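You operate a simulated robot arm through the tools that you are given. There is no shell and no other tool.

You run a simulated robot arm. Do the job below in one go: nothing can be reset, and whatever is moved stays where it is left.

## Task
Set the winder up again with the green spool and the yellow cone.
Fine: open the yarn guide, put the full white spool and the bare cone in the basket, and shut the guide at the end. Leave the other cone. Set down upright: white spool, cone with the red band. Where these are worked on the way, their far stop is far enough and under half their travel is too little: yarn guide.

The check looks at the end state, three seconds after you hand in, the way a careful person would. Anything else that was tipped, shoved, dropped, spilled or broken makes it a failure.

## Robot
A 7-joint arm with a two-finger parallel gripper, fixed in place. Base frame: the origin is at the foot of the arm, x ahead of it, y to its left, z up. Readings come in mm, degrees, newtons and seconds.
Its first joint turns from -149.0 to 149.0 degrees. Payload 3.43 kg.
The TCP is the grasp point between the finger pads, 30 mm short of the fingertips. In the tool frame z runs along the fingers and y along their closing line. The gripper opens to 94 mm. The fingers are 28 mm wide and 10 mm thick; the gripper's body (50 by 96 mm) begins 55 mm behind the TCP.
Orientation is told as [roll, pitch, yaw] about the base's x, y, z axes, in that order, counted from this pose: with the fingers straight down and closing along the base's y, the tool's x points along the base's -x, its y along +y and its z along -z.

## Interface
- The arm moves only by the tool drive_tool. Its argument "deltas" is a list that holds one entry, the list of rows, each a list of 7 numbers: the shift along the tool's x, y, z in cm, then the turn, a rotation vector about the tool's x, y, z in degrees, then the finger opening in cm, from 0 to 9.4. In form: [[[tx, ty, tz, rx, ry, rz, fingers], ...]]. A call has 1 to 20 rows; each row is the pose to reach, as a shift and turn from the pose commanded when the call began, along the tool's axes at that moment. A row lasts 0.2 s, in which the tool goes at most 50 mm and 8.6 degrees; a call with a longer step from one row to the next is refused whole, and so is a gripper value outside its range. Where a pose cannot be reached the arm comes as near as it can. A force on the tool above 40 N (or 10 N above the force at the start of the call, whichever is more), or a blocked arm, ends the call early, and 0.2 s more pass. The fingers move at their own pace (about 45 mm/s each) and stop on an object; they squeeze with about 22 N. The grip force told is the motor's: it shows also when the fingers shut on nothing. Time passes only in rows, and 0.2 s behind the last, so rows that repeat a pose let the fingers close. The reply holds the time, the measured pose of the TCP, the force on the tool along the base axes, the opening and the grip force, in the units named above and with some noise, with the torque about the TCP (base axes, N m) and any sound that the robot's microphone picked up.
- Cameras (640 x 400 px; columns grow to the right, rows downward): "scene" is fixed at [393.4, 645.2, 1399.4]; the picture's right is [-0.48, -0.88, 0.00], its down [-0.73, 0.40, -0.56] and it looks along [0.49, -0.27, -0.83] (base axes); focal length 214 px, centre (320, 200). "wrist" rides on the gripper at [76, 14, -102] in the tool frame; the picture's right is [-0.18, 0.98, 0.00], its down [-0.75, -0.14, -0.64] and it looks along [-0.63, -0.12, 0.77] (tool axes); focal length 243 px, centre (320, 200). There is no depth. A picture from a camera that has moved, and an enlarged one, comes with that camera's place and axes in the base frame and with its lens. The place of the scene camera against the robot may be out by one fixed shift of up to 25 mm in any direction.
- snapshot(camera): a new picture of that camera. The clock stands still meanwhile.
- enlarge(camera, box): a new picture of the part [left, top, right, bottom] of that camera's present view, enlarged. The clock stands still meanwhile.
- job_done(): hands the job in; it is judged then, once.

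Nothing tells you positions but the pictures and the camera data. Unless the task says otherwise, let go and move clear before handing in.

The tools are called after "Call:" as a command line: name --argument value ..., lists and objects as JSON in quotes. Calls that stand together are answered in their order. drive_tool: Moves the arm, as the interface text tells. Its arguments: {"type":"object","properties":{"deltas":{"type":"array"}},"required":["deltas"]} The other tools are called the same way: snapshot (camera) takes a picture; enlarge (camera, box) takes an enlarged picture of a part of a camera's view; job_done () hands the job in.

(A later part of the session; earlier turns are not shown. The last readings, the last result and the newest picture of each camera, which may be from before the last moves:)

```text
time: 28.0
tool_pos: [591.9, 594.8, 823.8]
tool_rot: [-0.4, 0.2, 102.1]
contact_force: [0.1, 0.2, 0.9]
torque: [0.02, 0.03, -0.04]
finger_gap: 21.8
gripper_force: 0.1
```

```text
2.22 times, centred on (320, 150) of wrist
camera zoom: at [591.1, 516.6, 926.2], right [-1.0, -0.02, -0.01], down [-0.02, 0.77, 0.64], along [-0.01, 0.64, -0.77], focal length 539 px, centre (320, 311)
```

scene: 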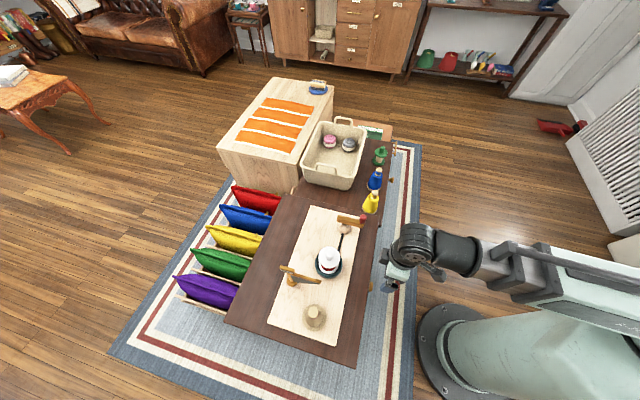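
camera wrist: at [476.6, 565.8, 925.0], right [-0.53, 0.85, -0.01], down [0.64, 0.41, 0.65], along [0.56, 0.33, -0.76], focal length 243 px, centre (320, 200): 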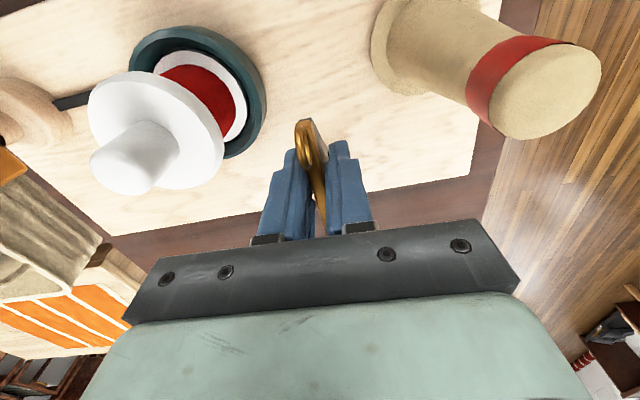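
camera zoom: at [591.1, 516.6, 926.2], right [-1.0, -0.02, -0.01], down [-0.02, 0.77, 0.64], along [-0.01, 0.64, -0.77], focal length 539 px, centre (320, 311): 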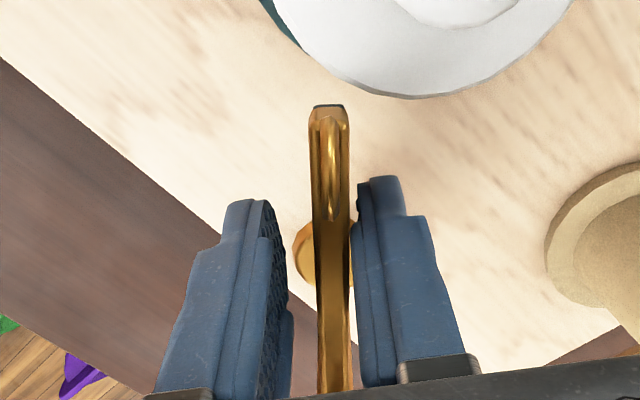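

Call:
drive_tool --deltas '[[[0, -0.18, 0, 0, 0, -2, 2.2], [-0.01, -0.35, 0, 0, 0, -4, 2.2], [-0.03, -0.53, 0, 0, 0, -6, 2.2], [-0.05, -0.71, 0, 0, 0, -8, 2.2], [-0.08, -0.88, 0, 0, 0, -10, 2.2], [-0.11, -1.06, 0, 0, 0, -12, 2.2]]]'

Call:
drive_tool --deltas '[[[0, -0.18, 0, 0, 0, -2, 2.2], [-0.01, -0.35, 0, 0, 0, -4, 2.2], [-0.03, -0.53, 0, 0, 0, -6, 2.2], [-0.05, -0.71, 0, 0, 0, -8, 2.2], [-0.08, -0.88, 0, 0, 0, -10, 2.2], [-0.11, -1.06, 0, 0, 0, -12, 2.2]]]'

Call:
enlarge --camera "wrist" --box '[220, 60, 420, 240]'

```text
time: 29.4
tool_pos: [602.6, 596.9, 824.3]
tool_rot: [-0.4, 0.4, 114.0]
contact_force: [-0.1, 0.0, 0.0]
torque: [-0.01, -0.01, 0.01]
finger_gap: 22.0
gripper_force: 0.0
```

```text
time: 30.8
tool_pos: [611.9, 601.7, 825.1]
tool_rot: [-0.3, 0.4, 126.1]
contact_force: [-0.1, 0.6, 0.5]
torque: [0.01, -0.01, -0.01]
finger_gap: 22.0
gripper_force: 0.1
```

```text
2.22 times, centred on (320, 150) of wrist
camera zoom: at [642.5, 531.3, 927.2], right [-0.9, -0.43, -0.01], down [-0.33, 0.69, 0.64], along [-0.27, 0.58, -0.77], focal length 539 px, centre (320, 311)
```

zoom: 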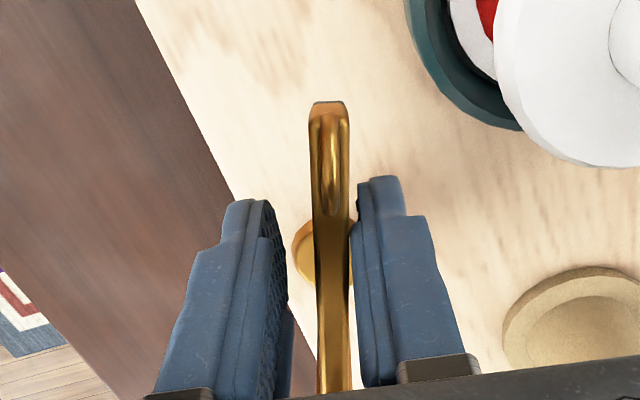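

Call:
drive_tool --deltas '[[[0, -0.18, 0, 0, 0, -2, 2.2], [-0.01, -0.35, 0, 0, 0, -4, 2.2], [-0.03, -0.53, 0, 0, 0, -6, 2.2], [-0.05, -0.71, 0, 0, 0, -8, 2.2], [-0.08, -0.88, 0, 0, 0, -10, 2.2], [-0.11, -1.06, 0, 0, 0, -12, 2.2]]]'

Call:
enlarge --camera "wrist" --box '[220, 60, 420, 240]'

Call:
snapshot --camera "scene"

```text
time: 32.2
tool_pos: [619.0, 609.8, 825.2]
tool_rot: [-0.1, 0.3, 138.0]
contact_force: [-11.9, -3.6, 1.1]
torque: [-0.04, 0.02, -0.22]
finger_gap: 28.3
gripper_force: 5.1
```

```text
2.22 times, centred on (320, 150) of wrist
camera zoom: at [663.3, 547.5, 927.5], right [-0.79, -0.61, 0.0], down [-0.47, 0.61, 0.64], along [-0.38, 0.51, -0.77], focal length 539 px, centre (320, 311)
```

zoom: 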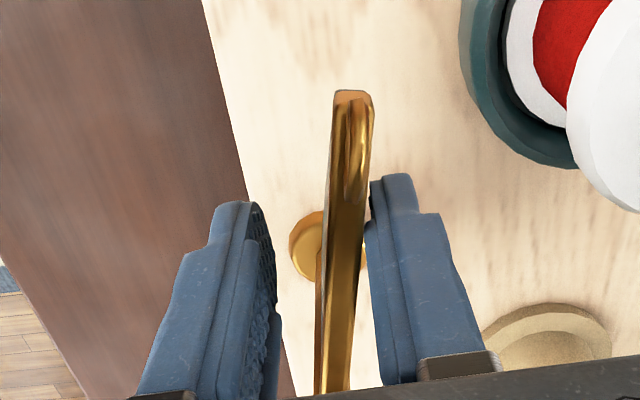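

```text
taken
```

scene: 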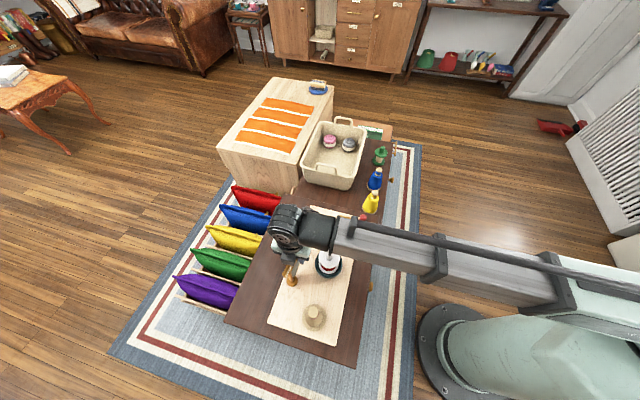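

The guide reached its open stop (~83°). I open the fingers, rise straight up, then go above the white spool and turn the wrist back.

Call:
drive_tool --deltas '[[[0, 0.2, 0, 0, 0, 2, 4.5], [0, 0.2, 0, 0, 0, 2, 4.5], [0, 0.2, -4, 0, 0, 2, 4.5], [0, 0.2, -9, 0, 0, 2, 4.5], [0, 0.2, -14, 0, 0, 2, 5], [0, 0.2, -17, 0, 0, 2, 6], [1.8, 1.7, -17, 0, 0, 10, 6], [3.6, 3.3, -17, 0, 0, 18, 6], [5.4, 5, -17, 0, 0, 26, 6], [7.2, 6.6, -17, 0, 0, 34, 6], [9, 8.2, -17, 0, 0, 42, 6], [10.8, 9.7, -17, 0, 0, 50, 6], [12.6, 9.7, -17, 0, 0, 58, 6], [14.4, 9.7, -17, 0, 0, 66, 6], [16.2, 9.7, -17, 0, 0, 74, 6], [18, 9.7, -17, 0, 0, 82, 6], [20, 9.7, -17, 0, 0, 90, 6], [2.18, 9.74, -17, 0, 0, 97, 6]]]'

Call:
snapshot --camera "wrist"

```text
refused: row 18 steps farther than a row can; nothing moved
```

```text
taken
camera wrist: at [663.3, 547.5, 927.5], right [-0.79, -0.61, 0.0], down [-0.47, 0.61, 0.64], along [-0.38, 0.51, -0.77], focal length 243 px, centre (320, 200)
```

wrist: 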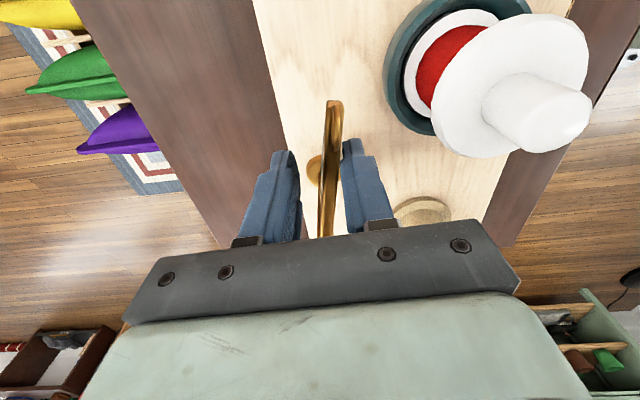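

That row list had a slip (x units); nothing moved. Corrected now.

Call:
drive_tool --deltas '[[[0, 0.2, 0, 0, 0, 2, 4.5], [0, 0.2, 0, 0, 0, 2, 4.5], [0, 0.2, -4, 0, 0, 2, 4.5], [0, 0.2, -9, 0, 0, 2, 4.5], [0, 0.2, -14, 0, 0, 2, 5], [0, 0.2, -17, 0, 0, 2, 6], [0.2, 1.0, -17, 0, 0, 10, 6], [0.4, 1.8, -17, 0, 0, 18, 6], [0.6, 2.6, -17, 0, 0, 26, 6], [0.7, 3.4, -17, 0, 0, 34, 6], [0.9, 4.2, -17, 0, 0, 42, 6], [1.1, 5.0, -17, 0, 0, 50, 6], [1.3, 5.8, -17, 0, 0, 58, 6], [1.5, 6.6, -17, 0, 0, 66, 6], [1.6, 7.4, -17, 0, 0, 74, 6], [1.8, 8.2, -17, 0, 0, 82, 6], [2.0, 9.0, -17, 0, 0, 90, 6], [2.18, 9.74, -17, 0, 0, 97, 6], [2.18, 9.74, -17, 0, 0, 97, 6]]]'

Call:
snapshot --camera "wrist"

Call:
enlarge --camera "wrist" --box '[240, 20, 440, 200]'

```text
time: 36.2
tool_pos: [569.2, 521.8, 993.1]
tool_rot: [-0.4, -0.3, 40.8]
contact_force: [0.5, -0.5, 0.0]
torque: [-0.02, 0.02, 0.0]
finger_gap: 60.1
gripper_force: 0.0
```

```text
taken
camera wrist: at [499.9, 482.4, 1095.8], right [-0.5, 0.86, -0.01], down [0.66, 0.39, 0.65], along [0.56, 0.32, -0.76], focal length 243 px, centre (320, 200)
```

wrist: 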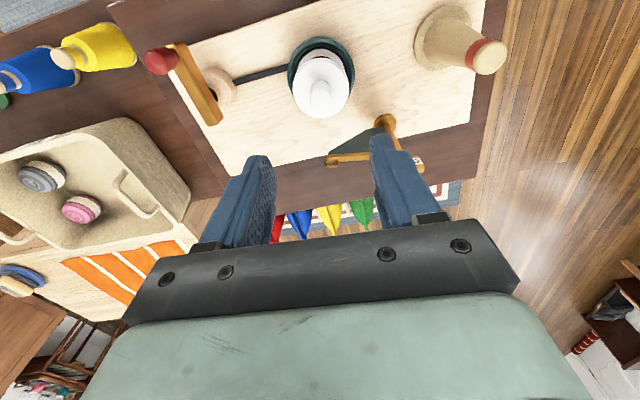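

```text
2.22 times, centred on (340, 110) of wrist
camera zoom: at [499.9, 482.4, 1095.8], right [-0.5, 0.86, -0.01], down [0.66, 0.39, 0.65], along [0.56, 0.32, -0.76], focal length 539 px, centre (276, 400)
```

zoom: 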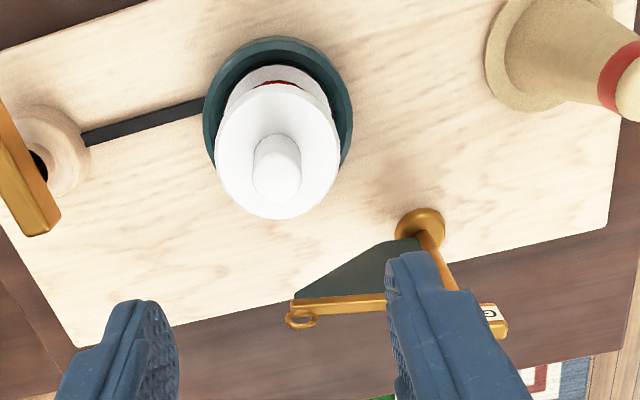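

The guide is open and the knob is on the centre line, about 4 mm beyond the TCP. I descend over the knob.

Call:
drive_tool --deltas '[[[-0.2, -0.04, 4, -0.25, 0, 0, 6], [-0.39, -0.07, 8, -0.5, 0, 0, 6], [-0.39, -0.07, 11, -0.5, 0, 0, 6], [-0.39, -0.07, 13, -0.5, 0, 0, 6], [-0.39, -0.07, 14.4, -0.5, 0, 0, 6], [-0.39, -0.07, 14.4, -0.5, 0, 0, 6]]]'

Call:
snapshot --camera "wrist"

Call:
enlarge --camera "wrist" --box '[220, 60, 420, 240]'

```text
time: 37.6
tool_pos: [574.2, 527.4, 848.9]
tool_rot: [0.1, -0.3, 41.0]
contact_force: [-0.4, -0.3, -0.1]
torque: [-0.03, 0.02, 0.0]
finger_gap: 59.8
gripper_force: 0.1
```

```text
taken
camera wrist: at [505.1, 486.2, 951.7], right [-0.51, 0.86, 0.0], down [0.66, 0.38, 0.65], along [0.56, 0.33, -0.76], focal length 243 px, centre (320, 200)
```

wrist: 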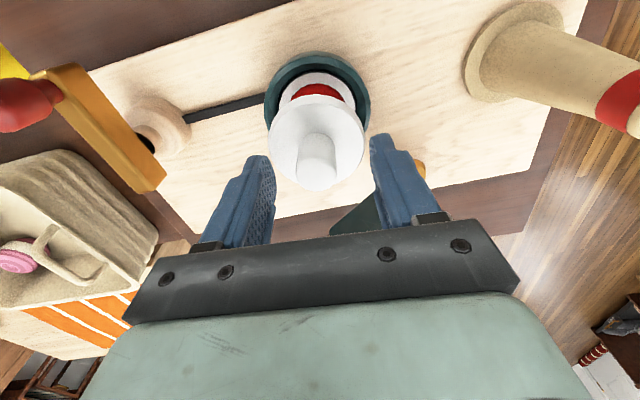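

```text
2.22 times, centred on (320, 150) of wrist
camera zoom: at [505.1, 486.2, 951.7], right [-0.51, 0.86, 0.0], down [0.66, 0.38, 0.65], along [0.56, 0.33, -0.76], focal length 539 px, centre (320, 311)
```

zoom: 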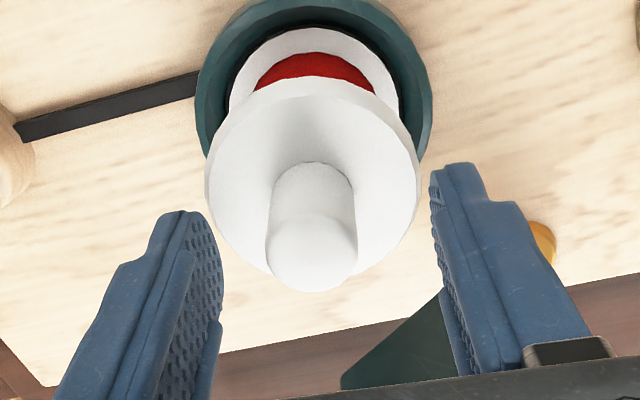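

Aligned within 2 mm. I lower the last centimetre and close on the knob.

Call:
drive_tool --deltas '[[[0, -0.2, 0.5, 0, 0, 0, 6], [0, -0.2, 0.9, 0, 0, 0, 6], [0, -0.2, 0.9, 0, 0, 0, 6], [0, -0.2, 0.9, 0, 0, 0, 4], [0, -0.2, 0.9, 0, 0, 0, 2], [0, -0.2, 0.9, 0, 0, 0, 0], [0, -0.2, 0.9, 0, 0, 0, 0], [0, -0.2, 0.9, 0, 0, 0, 0]]]'

Call:
enlarge --camera "wrist" --box '[220, 60, 420, 240]'

```text
time: 39.4
tool_pos: [573.8, 523.9, 841.8]
tool_rot: [0.2, -0.4, 41.1]
contact_force: [-3.8, 7.5, 18.9]
torque: [0.33, 0.39, -0.12]
finger_gap: 23.2
gripper_force: 21.8
```

```text
2.22 times, centred on (320, 150) of wrist
camera zoom: at [505.5, 483.6, 943.6], right [-0.51, 0.86, 0.0], down [0.66, 0.38, 0.65], along [0.56, 0.33, -0.76], focal length 539 px, centre (320, 311)
```

zoom: 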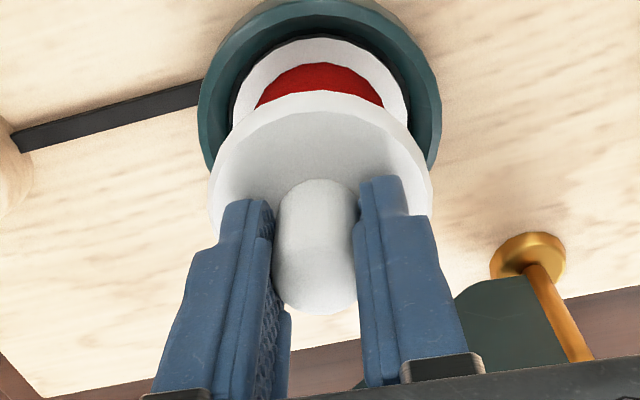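

Gripped at 23 mm. Lifting straight up.

Call:
drive_tool --deltas '[[[0, 0, -0.5, 0, 0, 0, 0], [0, 0, -1.5, 0, 0, 0, 0], [0, 0, -3, 0, 0, 0, 0], [0, 0, -5, 0, 0, 0, 0], [0, 0, -7.5, 0, 0, 0, 0], [0, 0, -10, 0, 0, 0, 0], [0, 0, -12, 0, 0, 0, 0], [0, 0, -12, 0, 0, 0, 0]]]'

Call:
snapshot --camera "wrist"

Call:
enlarge --camera "scene" --box '[270, 200, 390, 300]'

```text
time: 41.2
tool_pos: [574.3, 522.7, 963.6]
tool_rot: [0.2, -0.4, 41.0]
contact_force: [-0.1, 1.5, -0.7]
torque: [0.03, 0.01, -0.01]
finger_gap: 23.0
gripper_force: 21.6
```

```text
taken
camera wrist: at [505.9, 482.3, 1065.4], right [-0.51, 0.86, 0.0], down [0.66, 0.38, 0.65], along [0.56, 0.33, -0.76], focal length 243 px, centre (320, 200)
```

wrist: 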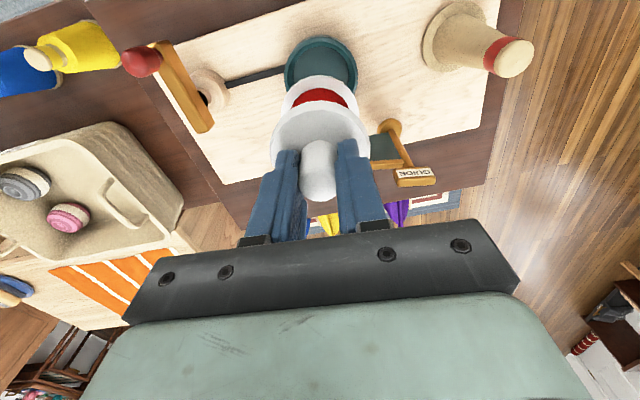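

```text
4.00 times, centred on (330, 250) of scene
camera zoom: at [393.4, 645.2, 1399.4], right [-0.48, -0.88, 0.0], down [-0.73, 0.4, -0.56], along [0.49, -0.27, -0.83], focal length 858 px, centre (280, 0)
```

zoom: 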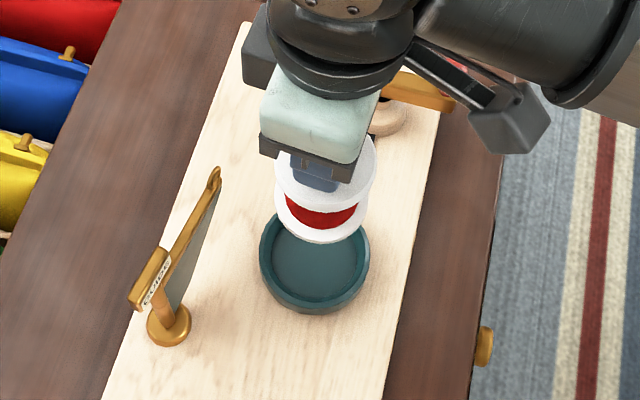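

The white spool is out; the dish is a plain cup. I carry the spool over to the basket at a safe height.

Call:
drive_tool --deltas '[[[0, -1, -3.7, 0, 0, 0, 0], [-0.2, -3.5, -3.7, 0, 0, 0, 0], [-0.5, -7.5, -3.7, 0, 0, 0, 0], [-0.9, -12, -3.7, 0, 0, 0, 0], [-1.2, -16.5, -3.7, 0, 0, 0, 0], [-1.6, -21, -3.7, 0, 0, 0, 0], [-1.9, -25.5, -3.7, 0, 0, 0, 0], [-2.2, -30, -3.7, 0, 0, 0, 0], [-2.5, -34.5, -3.7, 0, 0, 0, 0], [-2.8, -38.5, -3.7, 0, 0, 0, 0], [-3.1, -41.5, -3.7, 0, 0, 0, 0], [-3.2, -43, -3.7, 0, 0, 0, 0], [-3.2, -43, -3.7, 0, 0, 0, 0]]]'

Call:
snapshot --camera "wrist"

Call:
enlarge --camera "wrist" --box '[220, 0, 460, 200]'

Call:
enlarge --camera "scene" --box '[290, 100, 420, 220]'

```text
time: 44.0
tool_pos: [881.4, 218.6, 997.6]
tool_rot: [0.1, -0.2, 41.0]
contact_force: [-0.1, -0.1, -0.8]
torque: [0.0, 0.01, 0.04]
finger_gap: 23.0
gripper_force: 21.7
```

```text
taken
camera wrist: at [813.1, 177.8, 1099.9], right [-0.51, 0.86, 0.0], down [0.66, 0.38, 0.65], along [0.56, 0.33, -0.76], focal length 243 px, centre (320, 200)
```

wrist: 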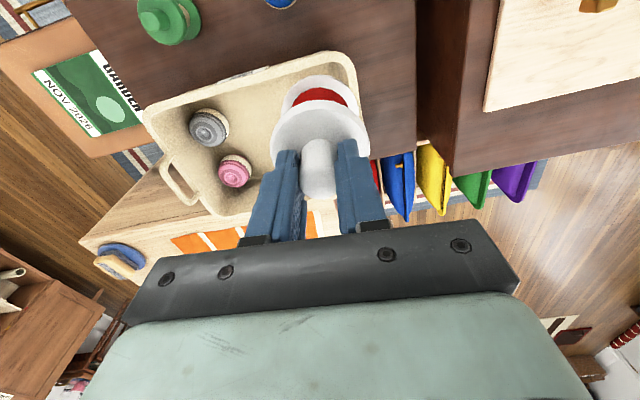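

```text
2.00 times, centred on (340, 100) of wrist
camera zoom: at [813.1, 177.8, 1099.9], right [-0.51, 0.86, 0.0], down [0.66, 0.38, 0.65], along [0.56, 0.33, -0.76], focal length 485 px, centre (280, 400)
```

zoom: 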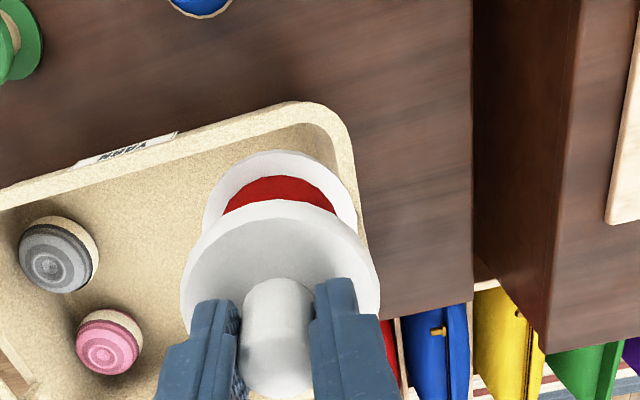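

```text
3.33 times, centred on (355, 160) of scene
camera zoom: at [393.4, 645.2, 1399.4], right [-0.48, -0.88, 0.0], down [-0.73, 0.4, -0.56], along [0.49, -0.27, -0.83], focal length 715 px, centre (203, 333)
```

zoom: 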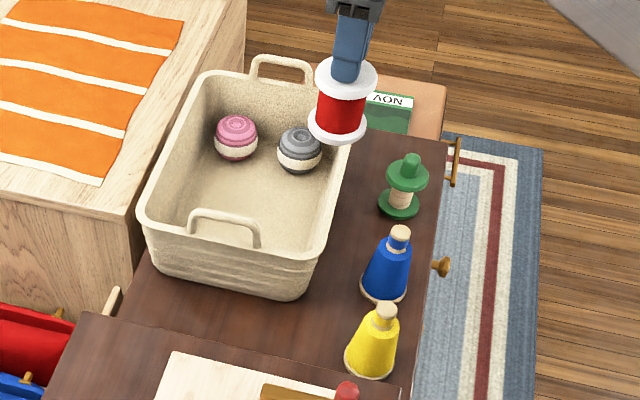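

I locate the basket rim's near corner at about (860,225) with its long axis at -45°. I'll try the farther spot (974,183) first, hovering to test reach.

Call:
drive_tool --deltas '[[[-1.2, -2.2, 0, 0, 0, -1, 0], [-2.4, -4.4, 0, 0, 0, -2, 0], [-3.6, -6.7, 0, 0, 0, -3, 0], [-4.66, -8.8, 0, 0, 0, -4, 0], [-4.66, -8.8, 3, 0, 0, -4, 0], [-4.66, -8.8, 7, 0, 0, -4, 0], [-4.66, -8.8, 11, 0, 0, -4, 0], [-4.66, -8.8, 14, 0, 0, -4, 0], [-4.66, -8.8, 14, 0, 0, -4, 0]]]'

Call:
snapshot --camera "wrist"

Call:
enlarge --camera "scene" --box '[290, 100, 420, 220]'

```text
time: 46.0
tool_pos: [973.1, 184.3, 858.3]
tool_rot: [0.0, -0.4, 45.0]
contact_force: [0.2, 0.1, -1.2]
torque: [0.04, -0.02, -0.02]
finger_gap: 22.8
gripper_force: 22.3
```

```text
taken
camera wrist: at [908.5, 139.5, 958.3], right [-0.56, 0.83, 0.0], down [0.63, 0.43, 0.65], along [0.53, 0.37, -0.76], focal length 243 px, centre (320, 200)
```

wrist: 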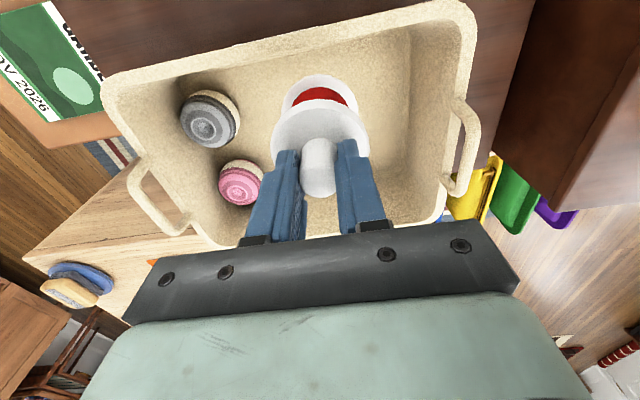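

```text
3.33 times, centred on (355, 160) of scene
camera zoom: at [393.4, 645.2, 1399.4], right [-0.48, -0.88, 0.0], down [-0.73, 0.4, -0.56], along [0.49, -0.27, -0.83], focal length 715 px, centre (203, 333)
```

zoom: 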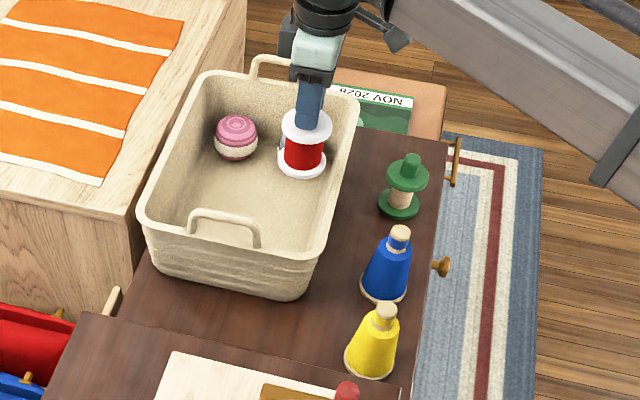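

Reach is fine here and the spot is clear. Descending into the basket.

Call:
drive_tool --deltas '[[[0, 0, 3, 0, 0, 0, 0], [0, 0, 6, 0, 0, 0, 0], [0, 0, 9, 0, 0, 0, 0], [0, 0, 11.5, 0, 0, 0, 0], [0, 0, 13, 0, 0, 0, 0], [0, 0, 13.8, 0, 0, 0, 0], [0, 0, 13.8, 0, 0, 0, 0]]]'

Call:
snapshot --camera "wrist"

Call:
enlarge --camera "scene" --box '[290, 100, 420, 220]'

```text
time: 47.6
tool_pos: [973.9, 184.6, 720.1]
tool_rot: [0.1, -0.3, 45.0]
contact_force: [0.6, -0.9, -0.1]
torque: [0.0, 0.01, -0.01]
finger_gap: 22.9
gripper_force: 21.7
```

```text
taken
camera wrist: at [908.7, 139.2, 821.6], right [-0.56, 0.83, 0.0], down [0.63, 0.43, 0.65], along [0.53, 0.37, -0.76], focal length 243 px, centre (320, 200)
```

wrist: 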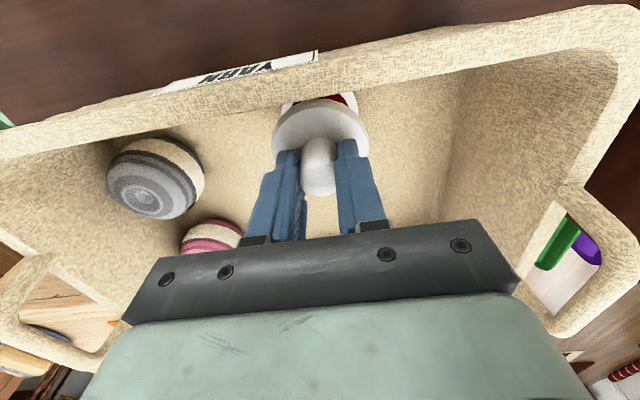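

```text
3.33 times, centred on (355, 160) of scene
camera zoom: at [393.4, 645.2, 1399.4], right [-0.48, -0.88, 0.0], down [-0.73, 0.4, -0.56], along [0.49, -0.27, -0.83], focal length 715 px, centre (203, 333)
```

zoom: 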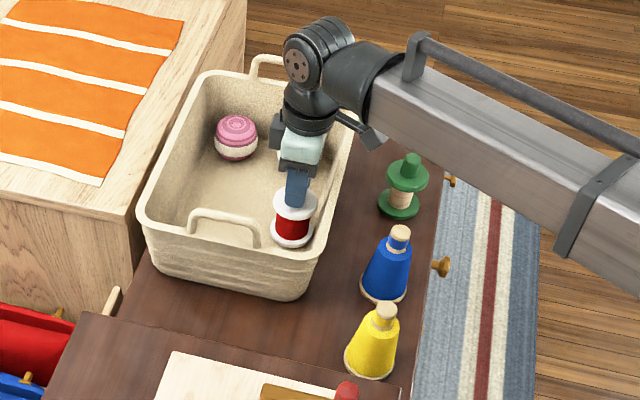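

Call:
drive_tool --deltas '[[[0, 0, 0.3, 0, 0, 0, 0], [0, 0, 0.6, 0, 0, 0, 0], [0, 0, 0.9, 0, 0, 0, 0], [0, 0, 1.1, 0, 0, 0, 0], [0, 0, 1.1, 0, 0, 0, 0]]]'

```text
time: 48.8
tool_pos: [974.9, 185.4, 711.5]
tool_rot: [0.0, -0.6, 45.0]
contact_force: [0.8, 5.3, 38.4]
torque: [0.15, -0.04, 0.0]
finger_gap: 22.6
gripper_force: 21.6
```

It's touching the basket floor. I ease up 2 mm, then open the fingers.

Call:
drive_tool --deltas '[[[0, 0, -0.25, 0, 0, 0, 0], [0, 0, -0.25, 0, 0, 0, 0], [0, 0, -0.25, 0, 0, 0, 2.8], [0, 0, -0.25, 0, 0, 0, 3.6], [0, 0, -0.25, 0, 0, 0, 4.2], [0, 0, -0.25, 0, 0, 0, 4.2]]]'

Call:
snapshot --camera "wrist"

```text
time: 50.2
tool_pos: [973.6, 182.9, 712.4]
tool_rot: [0.2, -0.2, 44.9]
contact_force: [-3.3, -2.6, 11.8]
torque: [-0.21, 0.18, -0.01]
finger_gap: 39.3
gripper_force: 0.1
```

```text
taken
camera wrist: at [907.7, 138.4, 813.7], right [-0.56, 0.83, 0.0], down [0.63, 0.43, 0.64], along [0.53, 0.36, -0.76], focal length 243 px, centre (320, 200)
```

wrist: 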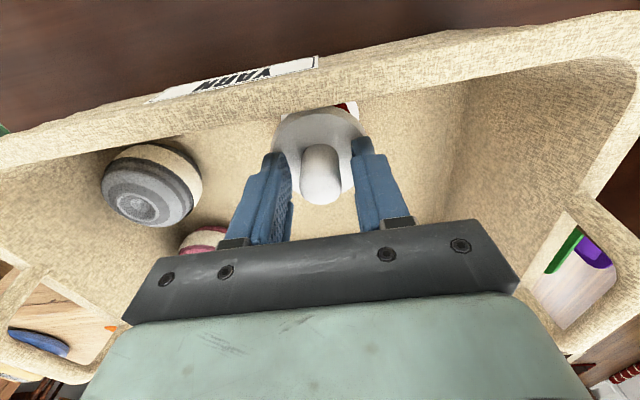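

Call:
drive_tool --deltas '[[[0, 0, -0.5, 0, 0, 0, 4.0], [0, 0, -1.5, 0, 0, 0, 4.0], [0, 0, -3, 0, 0, 0, 4.0], [0, 0, -6, 0, 0, 0, 4.2], [0, 0, -10, 0, 0, 0, 4.2], [0, 0, -14, 0, 0, 0, 4.2], [0, 0, -18, 0, 0, 0, 6]]]'

Call:
snapshot --camera "wrist"

Call:
enlarge --camera "wrist" --box '[220, 0, 460, 200]'

Call:
enlarge --camera "scene" --box '[290, 100, 420, 220]'

```text
time: 51.8
tool_pos: [975.8, 184.3, 891.2]
tool_rot: [0.1, -0.2, 45.0]
contact_force: [0.3, -0.4, -0.1]
torque: [0.02, -0.02, -0.01]
finger_gap: 59.9
gripper_force: 0.1
```

```text
taken
camera wrist: at [909.7, 138.3, 991.7], right [-0.56, 0.83, 0.0], down [0.63, 0.43, 0.65], along [0.53, 0.37, -0.76], focal length 243 px, centre (320, 200)
```

wrist: 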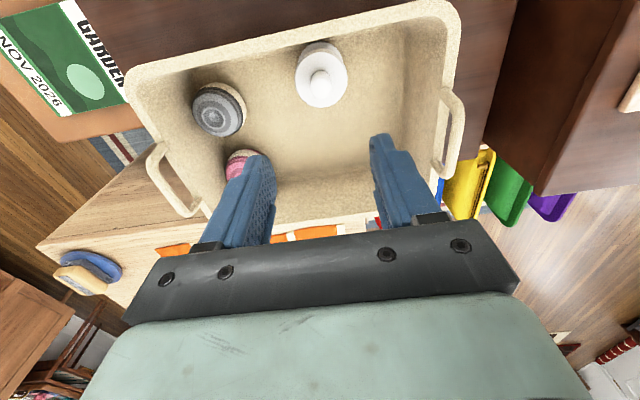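

```text
2.00 times, centred on (340, 100) of wrist
camera zoom: at [909.7, 138.3, 991.7], right [-0.56, 0.83, 0.0], down [0.63, 0.43, 0.65], along [0.53, 0.37, -0.76], focal length 485 px, centre (280, 400)
```

zoom: 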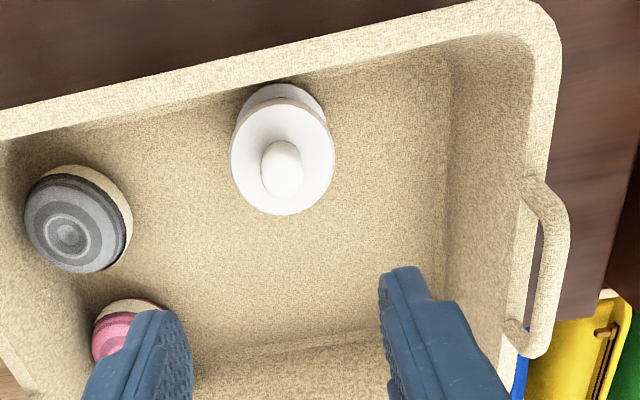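

```text
3.33 times, centred on (355, 160) of scene
camera zoom: at [393.4, 645.2, 1399.4], right [-0.48, -0.88, 0.0], down [-0.73, 0.4, -0.56], along [0.49, -0.27, -0.83], focal length 715 px, centre (203, 333)
```

zoom: 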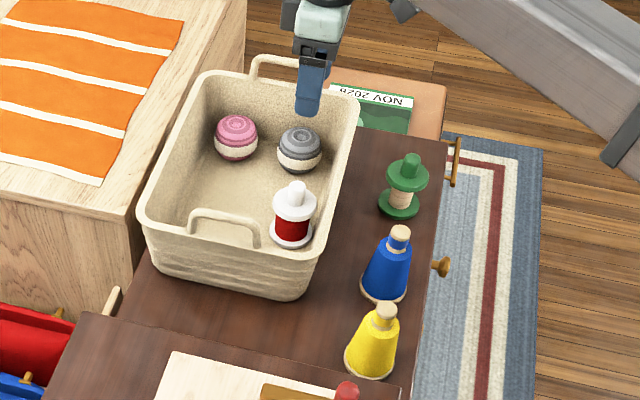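

The white spool stands upright in the basket. Now I go back for the red-banded cone.

Call:
drive_tool --deltas '[[[0, 0, -4, 0, 0, 0, 6], [0, 0, -8, 0, 0, 0, 6], [0, 2, -11, 0, 0, 0, 6], [0.5, 6.5, -11, 0, 0, 0, 6], [0.8, 11, -11, 0, 0, 0, 6], [1.1, 15.7, -11, 0, 0, 0, 6], [1.4, 20.4, -11, 0, 0, 0, 6], [1.7, 25.1, -11, 0, 0, 0, 6], [2.1, 29.8, -11, 0, 0, 0, 6], [2.4, 34.5, -11, 0, 0, 0, 6], [2.7, 39.2, -11, 0, 0, 0, 6], [3, 43.9, -11, 0, 0, 0, 6], [3.4, 48.6, -11, 0, 0, 0, 6], [3.7, 53.3, -11, 0, 0, 0, 6], [4, 58, -11, 0, 0, 0, 6], [4.4, 62.7, -11, 0, 0, 0, 6], [4.7, 66, -11, 0, 0, 0, 6], [4.74, 68.1, -11, 0, 0, 0, 6], [4.74, 68.1, -11, 0, 0, 0, 6]]]'

Call:
snapshot --camera "wrist"

Call:
enlarge --camera "wrist" --box '[200, 0, 440, 200]'

```text
time: 55.8
tool_pos: [459.5, 631.8, 1000.4]
tool_rot: [0.1, -0.3, 45.0]
contact_force: [0.5, 0.3, 0.3]
torque: [-0.01, 0.01, 0.01]
finger_gap: 59.8
gripper_force: 0.0
```

```text
taken
camera wrist: at [394.2, 587.2, 1102.1], right [-0.56, 0.83, 0.0], down [0.63, 0.43, 0.65], along [0.53, 0.37, -0.76], focal length 243 px, centre (320, 200)
```

wrist: 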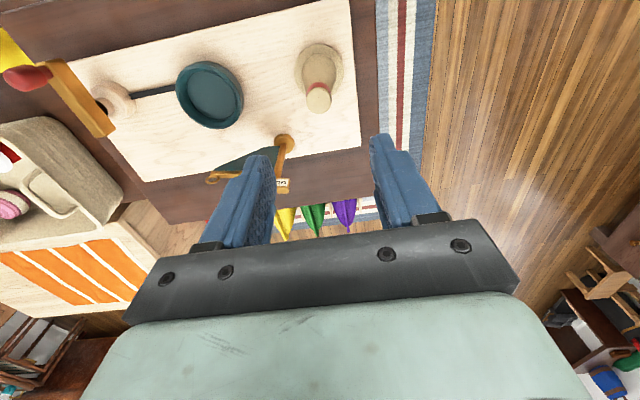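

```text
2.00 times, centred on (320, 100) of wrist
camera zoom: at [394.2, 587.2, 1102.1], right [-0.56, 0.83, 0.0], down [0.63, 0.43, 0.65], along [0.53, 0.37, -0.76], focal length 485 px, centre (320, 400)
```

zoom: 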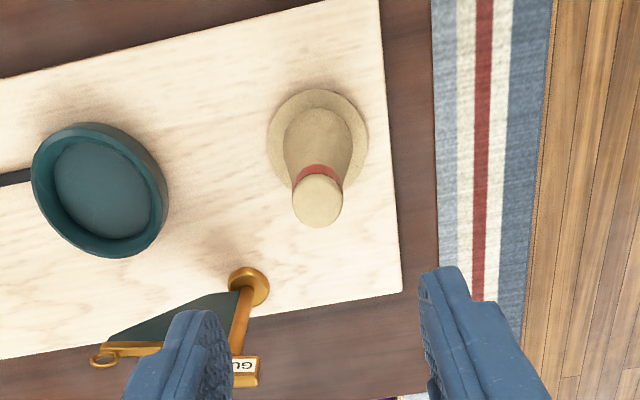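

The cone cap is nearly on the centre line. Descending to its tip and closing.

Call:
drive_tool --deltas '[[[-0.1, -0.1, 4, -0.07, 0.14, 0, 6], [-0.2, -0.15, 8, -0.15, 0.28, 0, 6], [-0.2, -0.15, 11, -0.15, 0.28, 0, 6], [-0.2, -0.15, 13, -0.15, 0.28, 0, 6], [-0.2, -0.15, 14.2, -0.15, 0.28, 0, 6], [-0.2, -0.15, 14.2, -0.15, 0.28, 0, 6]]]'

Call:
enlarge --camera "wrist" --box '[220, 60, 420, 240]'

```text
time: 57.2
tool_pos: [462.4, 633.0, 861.0]
tool_rot: [0.1, 0.0, 45.0]
contact_force: [0.5, 0.1, -0.3]
torque: [-0.01, -0.01, -0.01]
finger_gap: 60.0
gripper_force: 0.1
```

```text
2.22 times, centred on (320, 150) of wrist
camera zoom: at [396.1, 588.4, 962.9], right [-0.56, 0.83, 0.0], down [0.63, 0.43, 0.64], along [0.53, 0.36, -0.77], focal length 539 px, centre (320, 311)
```

zoom: 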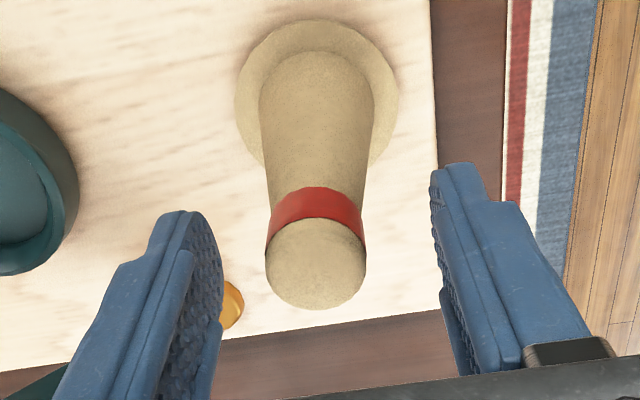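

Call:
drive_tool --deltas '[[[0, -0.1, 0.6, 0, 0, 0, 6], [0, -0.1, 1.1, 0, 0, 0, 6], [0, -0.1, 1.1, 0, 0, 0, 4.5], [0, -0.1, 1.1, 0, 0, 0, 3.2], [0, -0.1, 1.1, 0, 0, 0, 1.5], [0, -0.1, 1.1, 0, 0, 0, 0], [0, -0.1, 1.1, 0, 0, 0, 0], [0, -0.1, 1.1, 0, 0, 0, 0]]]'

Call:
enlarge --camera "wrist" --box '[220, 60, 420, 240]'

```text
time: 59.0
tool_pos: [462.2, 631.4, 849.2]
tool_rot: [0.1, 0.0, 44.9]
contact_force: [0.6, 1.3, 0.4]
torque: [0.04, 0.02, 0.04]
finger_gap: 29.4
gripper_force: 22.5
```

```text
2.22 times, centred on (320, 150) of wrist
camera zoom: at [396.9, 586.8, 950.9], right [-0.56, 0.83, 0.0], down [0.63, 0.43, 0.64], along [0.53, 0.36, -0.77], focal length 539 px, centre (320, 311)
```

zoom: 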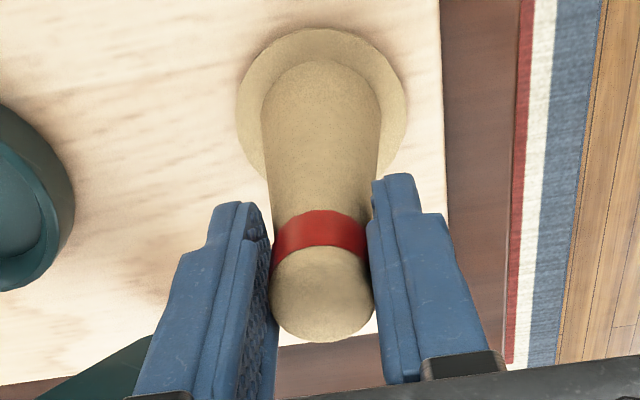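

Gripped cleanly at 29 mm. Lifting straight up.

Call:
drive_tool --deltas '[[[0, 0, -0.5, 0, 0, 0, 0], [0, 0, -1.5, 0, 0, 0, 0], [0, 0, -3, 0, 0, 0, 0], [0, 0, -5, 0, 0, 0, 0], [0, 0, -7.5, 0, 0, 0, 0], [0, 0, -10, 0, 0, 0, 0], [0, 0, -13, 0, 0, 0, 0], [0, 0, -15, 0, 0, 0, 0], [0, 0, -15, 0, 0, 0, 0]]]'

Call:
snapshot --camera "wrist"

Call:
enlarge --camera "scene" --box '[260, 230, 380, 350]'

Call:
enlarge --camera "wrist" --box '[160, 0, 420, 200]'

```text
time: 61.0
tool_pos: [464.9, 633.6, 997.0]
tool_rot: [0.2, 0.1, 44.9]
contact_force: [0.1, -0.4, -0.4]
torque: [0.0, 0.01, 0.04]
finger_gap: 29.1
gripper_force: 22.3
```

```text
taken
camera wrist: at [399.1, 589.4, 1099.7], right [-0.56, 0.83, 0.0], down [0.63, 0.43, 0.64], along [0.53, 0.36, -0.77], focal length 243 px, centre (320, 200)
```

wrist: 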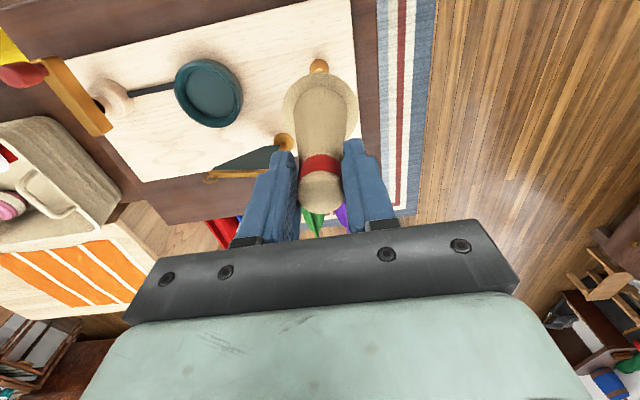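

```text
3.33 times, centred on (320, 290) of scene
camera zoom: at [393.4, 645.2, 1399.4], right [-0.48, -0.88, 0.0], down [-0.73, 0.4, -0.56], along [0.49, -0.27, -0.83], focal length 715 px, centre (320, -100)
```

zoom: 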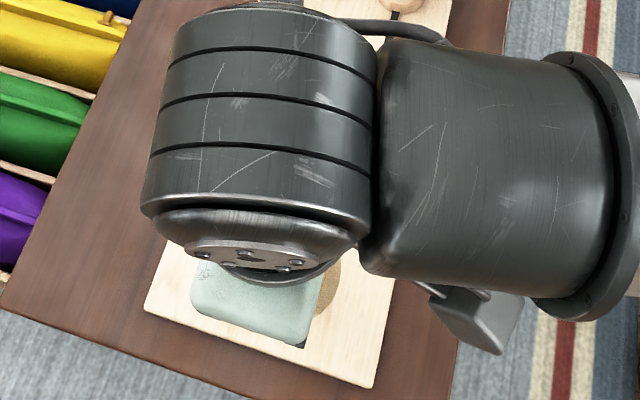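

```text
2.00 times, centred on (290, 100) of wrist
camera zoom: at [399.1, 589.4, 1099.7], right [-0.56, 0.83, 0.0], down [0.63, 0.43, 0.64], along [0.53, 0.36, -0.77], focal length 485 px, centre (380, 400)
```

zoom: 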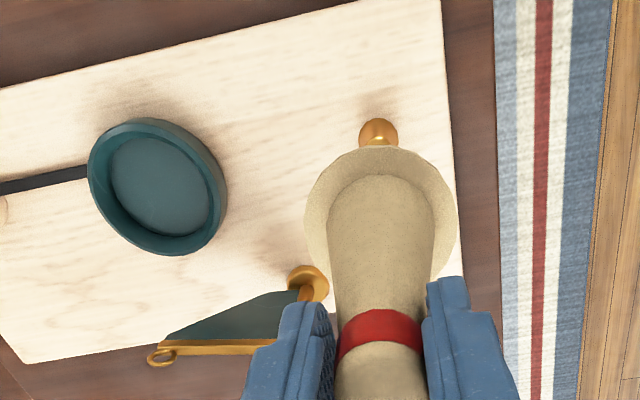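

A brass peg stands where the cone was. I carry the cone to the basket, next to the spool.

Call:
drive_tool --deltas '[[[-0.2, -2, 0, 0, 0, 0, 0], [-0.7, -6, 0, 0, 0, 0, 0], [-1.1, -10.5, 0, 0, 0, 0, 0], [-1.6, -15.2, 0, 0, 0, 0, 0], [-2.1, -19.9, 0, 0, 0, 0, 0], [-2.7, -24.6, 0, 0, 0, 0, 0], [-3.2, -29.3, 0, 0, 0, 0, 0], [-3.7, -34, 0, 0, 0, 0, 0], [-4.2, -38.7, 0, 0, 0, 0, 0], [-4.7, -43.4, 0, 0, 0, 0, 0], [-5.2, -48.1, 0, 0, 0, 0, 0], [-5.8, -52.8, 0, 0, 0, 0, 0], [-6.2, -56.8, 0, 0, 0, 0, 0], [-6.5, -59, 0, 0, 0, 0, 0], [-6.58, -60.2, 0, 0, 0, 0, 0], [-6.58, -60.2, 0, 0, 0, 0, 0]]]'

Call:
snapshot --camera "wrist"

Call:
enlarge --camera "wrist" --box '[200, 0, 460, 200]'

```text
time: 64.4
tool_pos: [934.9, 251.3, 997.8]
tool_rot: [0.2, 0.0, 45.0]
contact_force: [0.2, -0.9, -1.3]
torque: [0.02, 0.0, 0.02]
finger_gap: 29.6
gripper_force: 22.5
```

```text
taken
camera wrist: at [869.4, 207.6, 1099.3], right [-0.56, 0.83, 0.0], down [0.63, 0.43, 0.64], along [0.53, 0.36, -0.77], focal length 243 px, centre (320, 200)
```

wrist: 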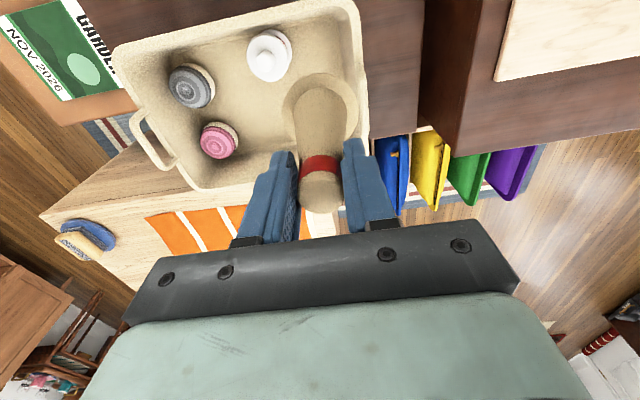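

```text
2.00 times, centred on (330, 100) of wrist
camera zoom: at [869.4, 207.6, 1099.3], right [-0.56, 0.83, 0.0], down [0.63, 0.43, 0.64], along [0.53, 0.36, -0.77], focal length 485 px, centre (300, 400)
```

zoom: 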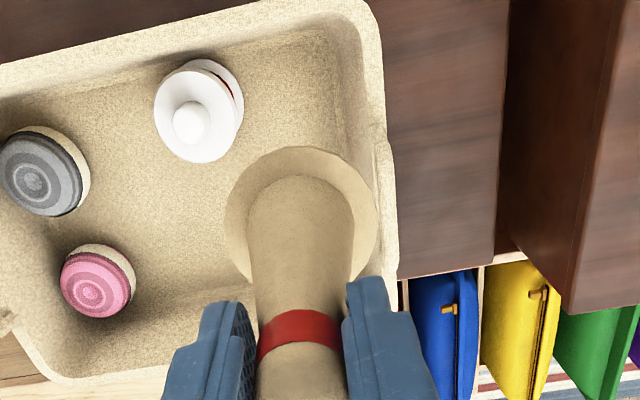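

Positioned with ~14 mm clearance to the spool and wall. Descending.

Call:
drive_tool --deltas '[[[0, 0, 4, 0, 0, 0, 0], [0, 0, 8, 0, 0, 0, 0], [0, 0, 12, 0, 0, 0, 0], [0, 0, 16, 0, 0, 0, 0], [0, 0, 20, 0, 0, 0, 0], [0, 0, 23, 0, 0, 0, 0], [0, 0, 25.5, 0, 0, 0, 0], [0, 0, 26.5, 0, 0, 0, 0], [0, 0, 26.5, 0, 0, 0, 0]]]'

Call:
snapshot --camera "wrist"

Call:
enlarge --camera "scene" --box '[290, 100, 420, 220]'

```text
time: 66.4
tool_pos: [935.7, 252.8, 730.8]
tool_rot: [0.2, 0.1, 45.0]
contact_force: [0.2, 0.3, -1.7]
torque: [0.01, -0.01, 0.0]
finger_gap: 29.4
gripper_force: 22.4
```

```text
taken
camera wrist: at [869.7, 207.9, 833.1], right [-0.56, 0.83, 0.0], down [0.63, 0.43, 0.64], along [0.53, 0.36, -0.77], focal length 243 px, centre (320, 200)
```

wrist: 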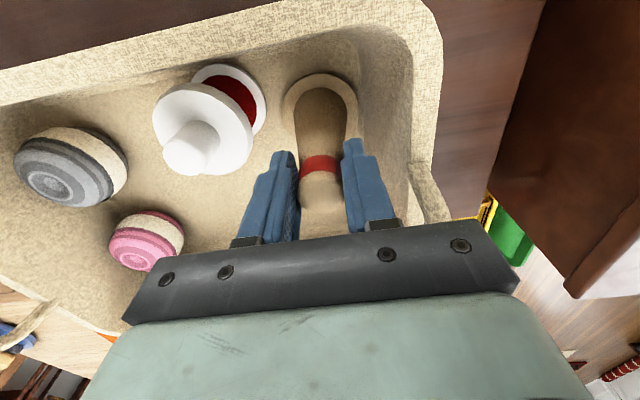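

```text
3.33 times, centred on (355, 160) of scene
camera zoom: at [393.4, 645.2, 1399.4], right [-0.48, -0.88, 0.0], down [-0.73, 0.4, -0.56], along [0.49, -0.27, -0.83], focal length 715 px, centre (203, 333)
```

zoom: 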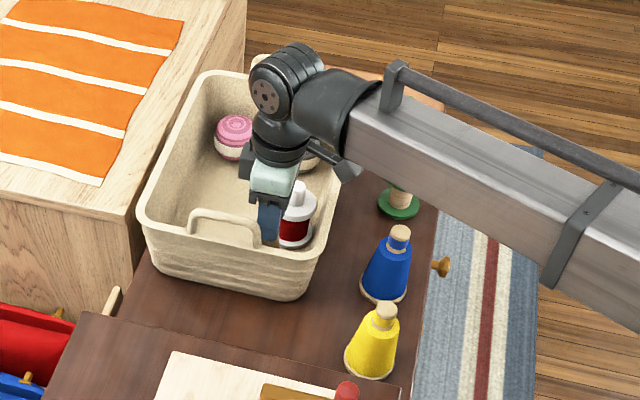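

Call:
drive_tool --deltas '[[[0, 0, 0.3, 0, 0, 0, 0], [0, 0, 0.6, 0, 0, 0, 0], [0, 0, 0.8, 0, 0, 0, 0], [0, 0, 0.8, 0, 0, 0, 0]]]'

```text
time: 67.4
tool_pos: [934.6, 252.6, 724.7]
tool_rot: [0.1, -0.1, 45.0]
contact_force: [5.1, -8.4, 31.6]
torque: [-0.18, -0.32, -0.05]
finger_gap: 30.4
gripper_force: 22.1
```

The cone touches the floor. I ease up slightly, open, and rise.

Call:
drive_tool --deltas '[[[0, 0, -0.2, 0, 0, 0, 0], [0, 0, -0.2, 0, 0, 0, 0], [0, 0, -0.2, 0, 0, 0, 3.4], [0, 0, -0.2, 0, 0, 0, 4.2], [0, 0, -0.2, 0, 0, 0, 4.6], [0, 0, -0.2, 0, 0, 0, 4.6]]]'

Call:
drive_tool --deltas '[[[0, 0, -0.7, 0, 0, 0, 4.6], [0, 0, -2, 0, 0, 0, 4.6], [0, 0, -4, 0, 0, 0, 4.6], [0, 0, -8, 0, 0, 0, 4.6], [0, 0, -12, 0, 0, 0, 4.6], [0, 0, -16, 0, 0, 0, 4.6], [0, 0, -20, 0, 0, 0, 6]]]'

Call:
snapshot --camera "wrist"

Call:
enlarge --camera "wrist" --box '[200, 0, 460, 200]'

Call:
enlarge --camera "scene" --box '[290, 100, 420, 220]'

```text
time: 68.8
tool_pos: [933.4, 254.2, 725.4]
tool_rot: [0.1, 0.0, 45.0]
contact_force: [-1.1, 0.0, -0.2]
torque: [-0.07, 0.0, -0.01]
finger_gap: 45.6
gripper_force: 0.0
```

```text
time: 70.4
tool_pos: [934.1, 251.4, 926.3]
tool_rot: [0.1, 0.1, 44.9]
contact_force: [0.2, 0.9, 0.4]
torque: [-0.04, 0.01, 0.01]
finger_gap: 60.4
gripper_force: 0.1
```

```text
taken
camera wrist: at [869.5, 206.4, 1029.0], right [-0.56, 0.83, 0.0], down [0.63, 0.43, 0.64], along [0.53, 0.36, -0.77], focal length 243 px, centre (320, 200)
```

wrist: 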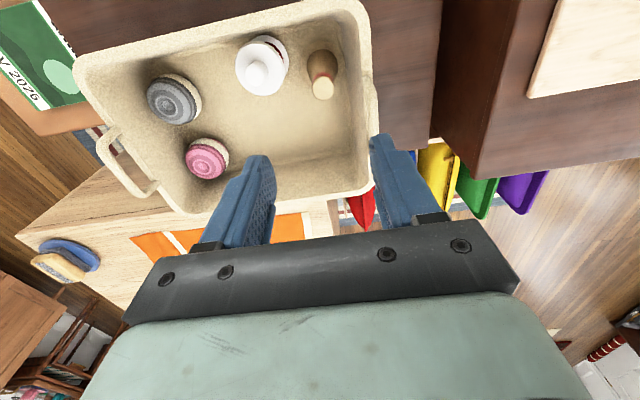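

```text
2.00 times, centred on (330, 100) of wrist
camera zoom: at [869.5, 206.4, 1029.0], right [-0.56, 0.83, 0.0], down [0.63, 0.43, 0.64], along [0.53, 0.36, -0.77], focal length 485 px, centre (300, 400)
```

zoom: 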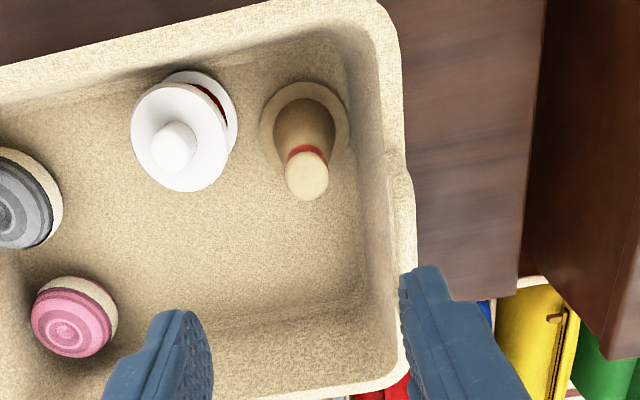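

```text
3.33 times, centred on (355, 160) of scene
camera zoom: at [393.4, 645.2, 1399.4], right [-0.48, -0.88, 0.0], down [-0.73, 0.4, -0.56], along [0.49, -0.27, -0.83], focal length 715 px, centre (203, 333)
```

zoom: 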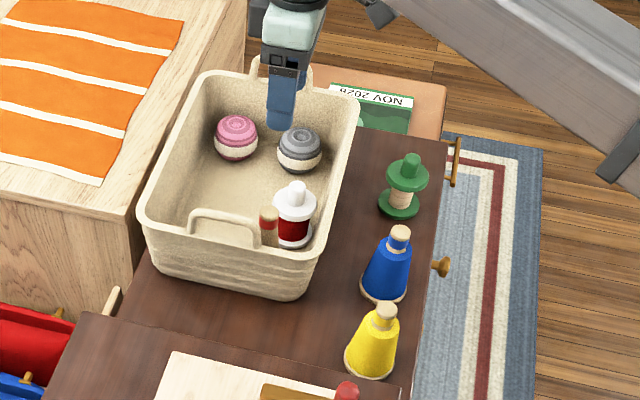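

Both stand upright in the basket. Now to the green spool.

Call:
drive_tool --deltas '[[[3, -3.4, 0, 0, 0, 0, 6], [6, -6.8, 0, 0, 0, 0, 6], [9, -10, 0, 0, 0, 0, 6], [12, -13.4, 0, 0, 0, 0, 6], [15, -16.8, 1, 0, 0, 0, 6], [16.9, -18.9, 2, 0, 0, 0, 6], [16.9, -18.9, 2, 0, 0, 0, 6]]]'

Call:
snapshot --camera "wrist"

Call:
enlarge --camera "wrist" --box '[220, 20, 420, 200]'

```text
time: 72.0
tool_pos: [952.8, -1.9, 904.0]
tool_rot: [0.3, 0.0, 45.1]
contact_force: [0.0, 0.6, -0.3]
torque: [0.01, 0.01, 0.04]
finger_gap: 60.0
gripper_force: 0.2
```

```text
taken
camera wrist: at [886.9, -45.9, 1005.4], right [-0.56, 0.83, 0.0], down [0.63, 0.43, 0.64], along [0.53, 0.36, -0.77], focal length 243 px, centre (320, 200)
```

wrist: 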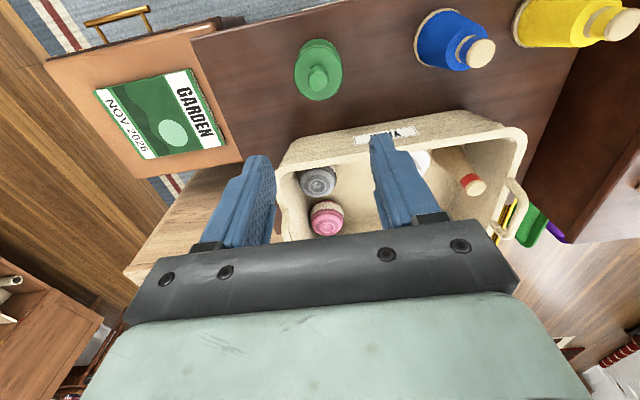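

```text
2.22 times, centred on (320, 110) of wrist
camera zoom: at [886.9, -45.9, 1005.4], right [-0.56, 0.83, 0.0], down [0.63, 0.43, 0.64], along [0.53, 0.36, -0.77], focal length 539 px, centre (320, 400)
```

zoom: 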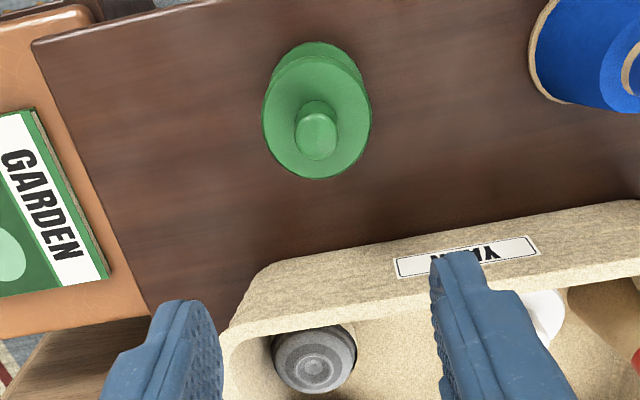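

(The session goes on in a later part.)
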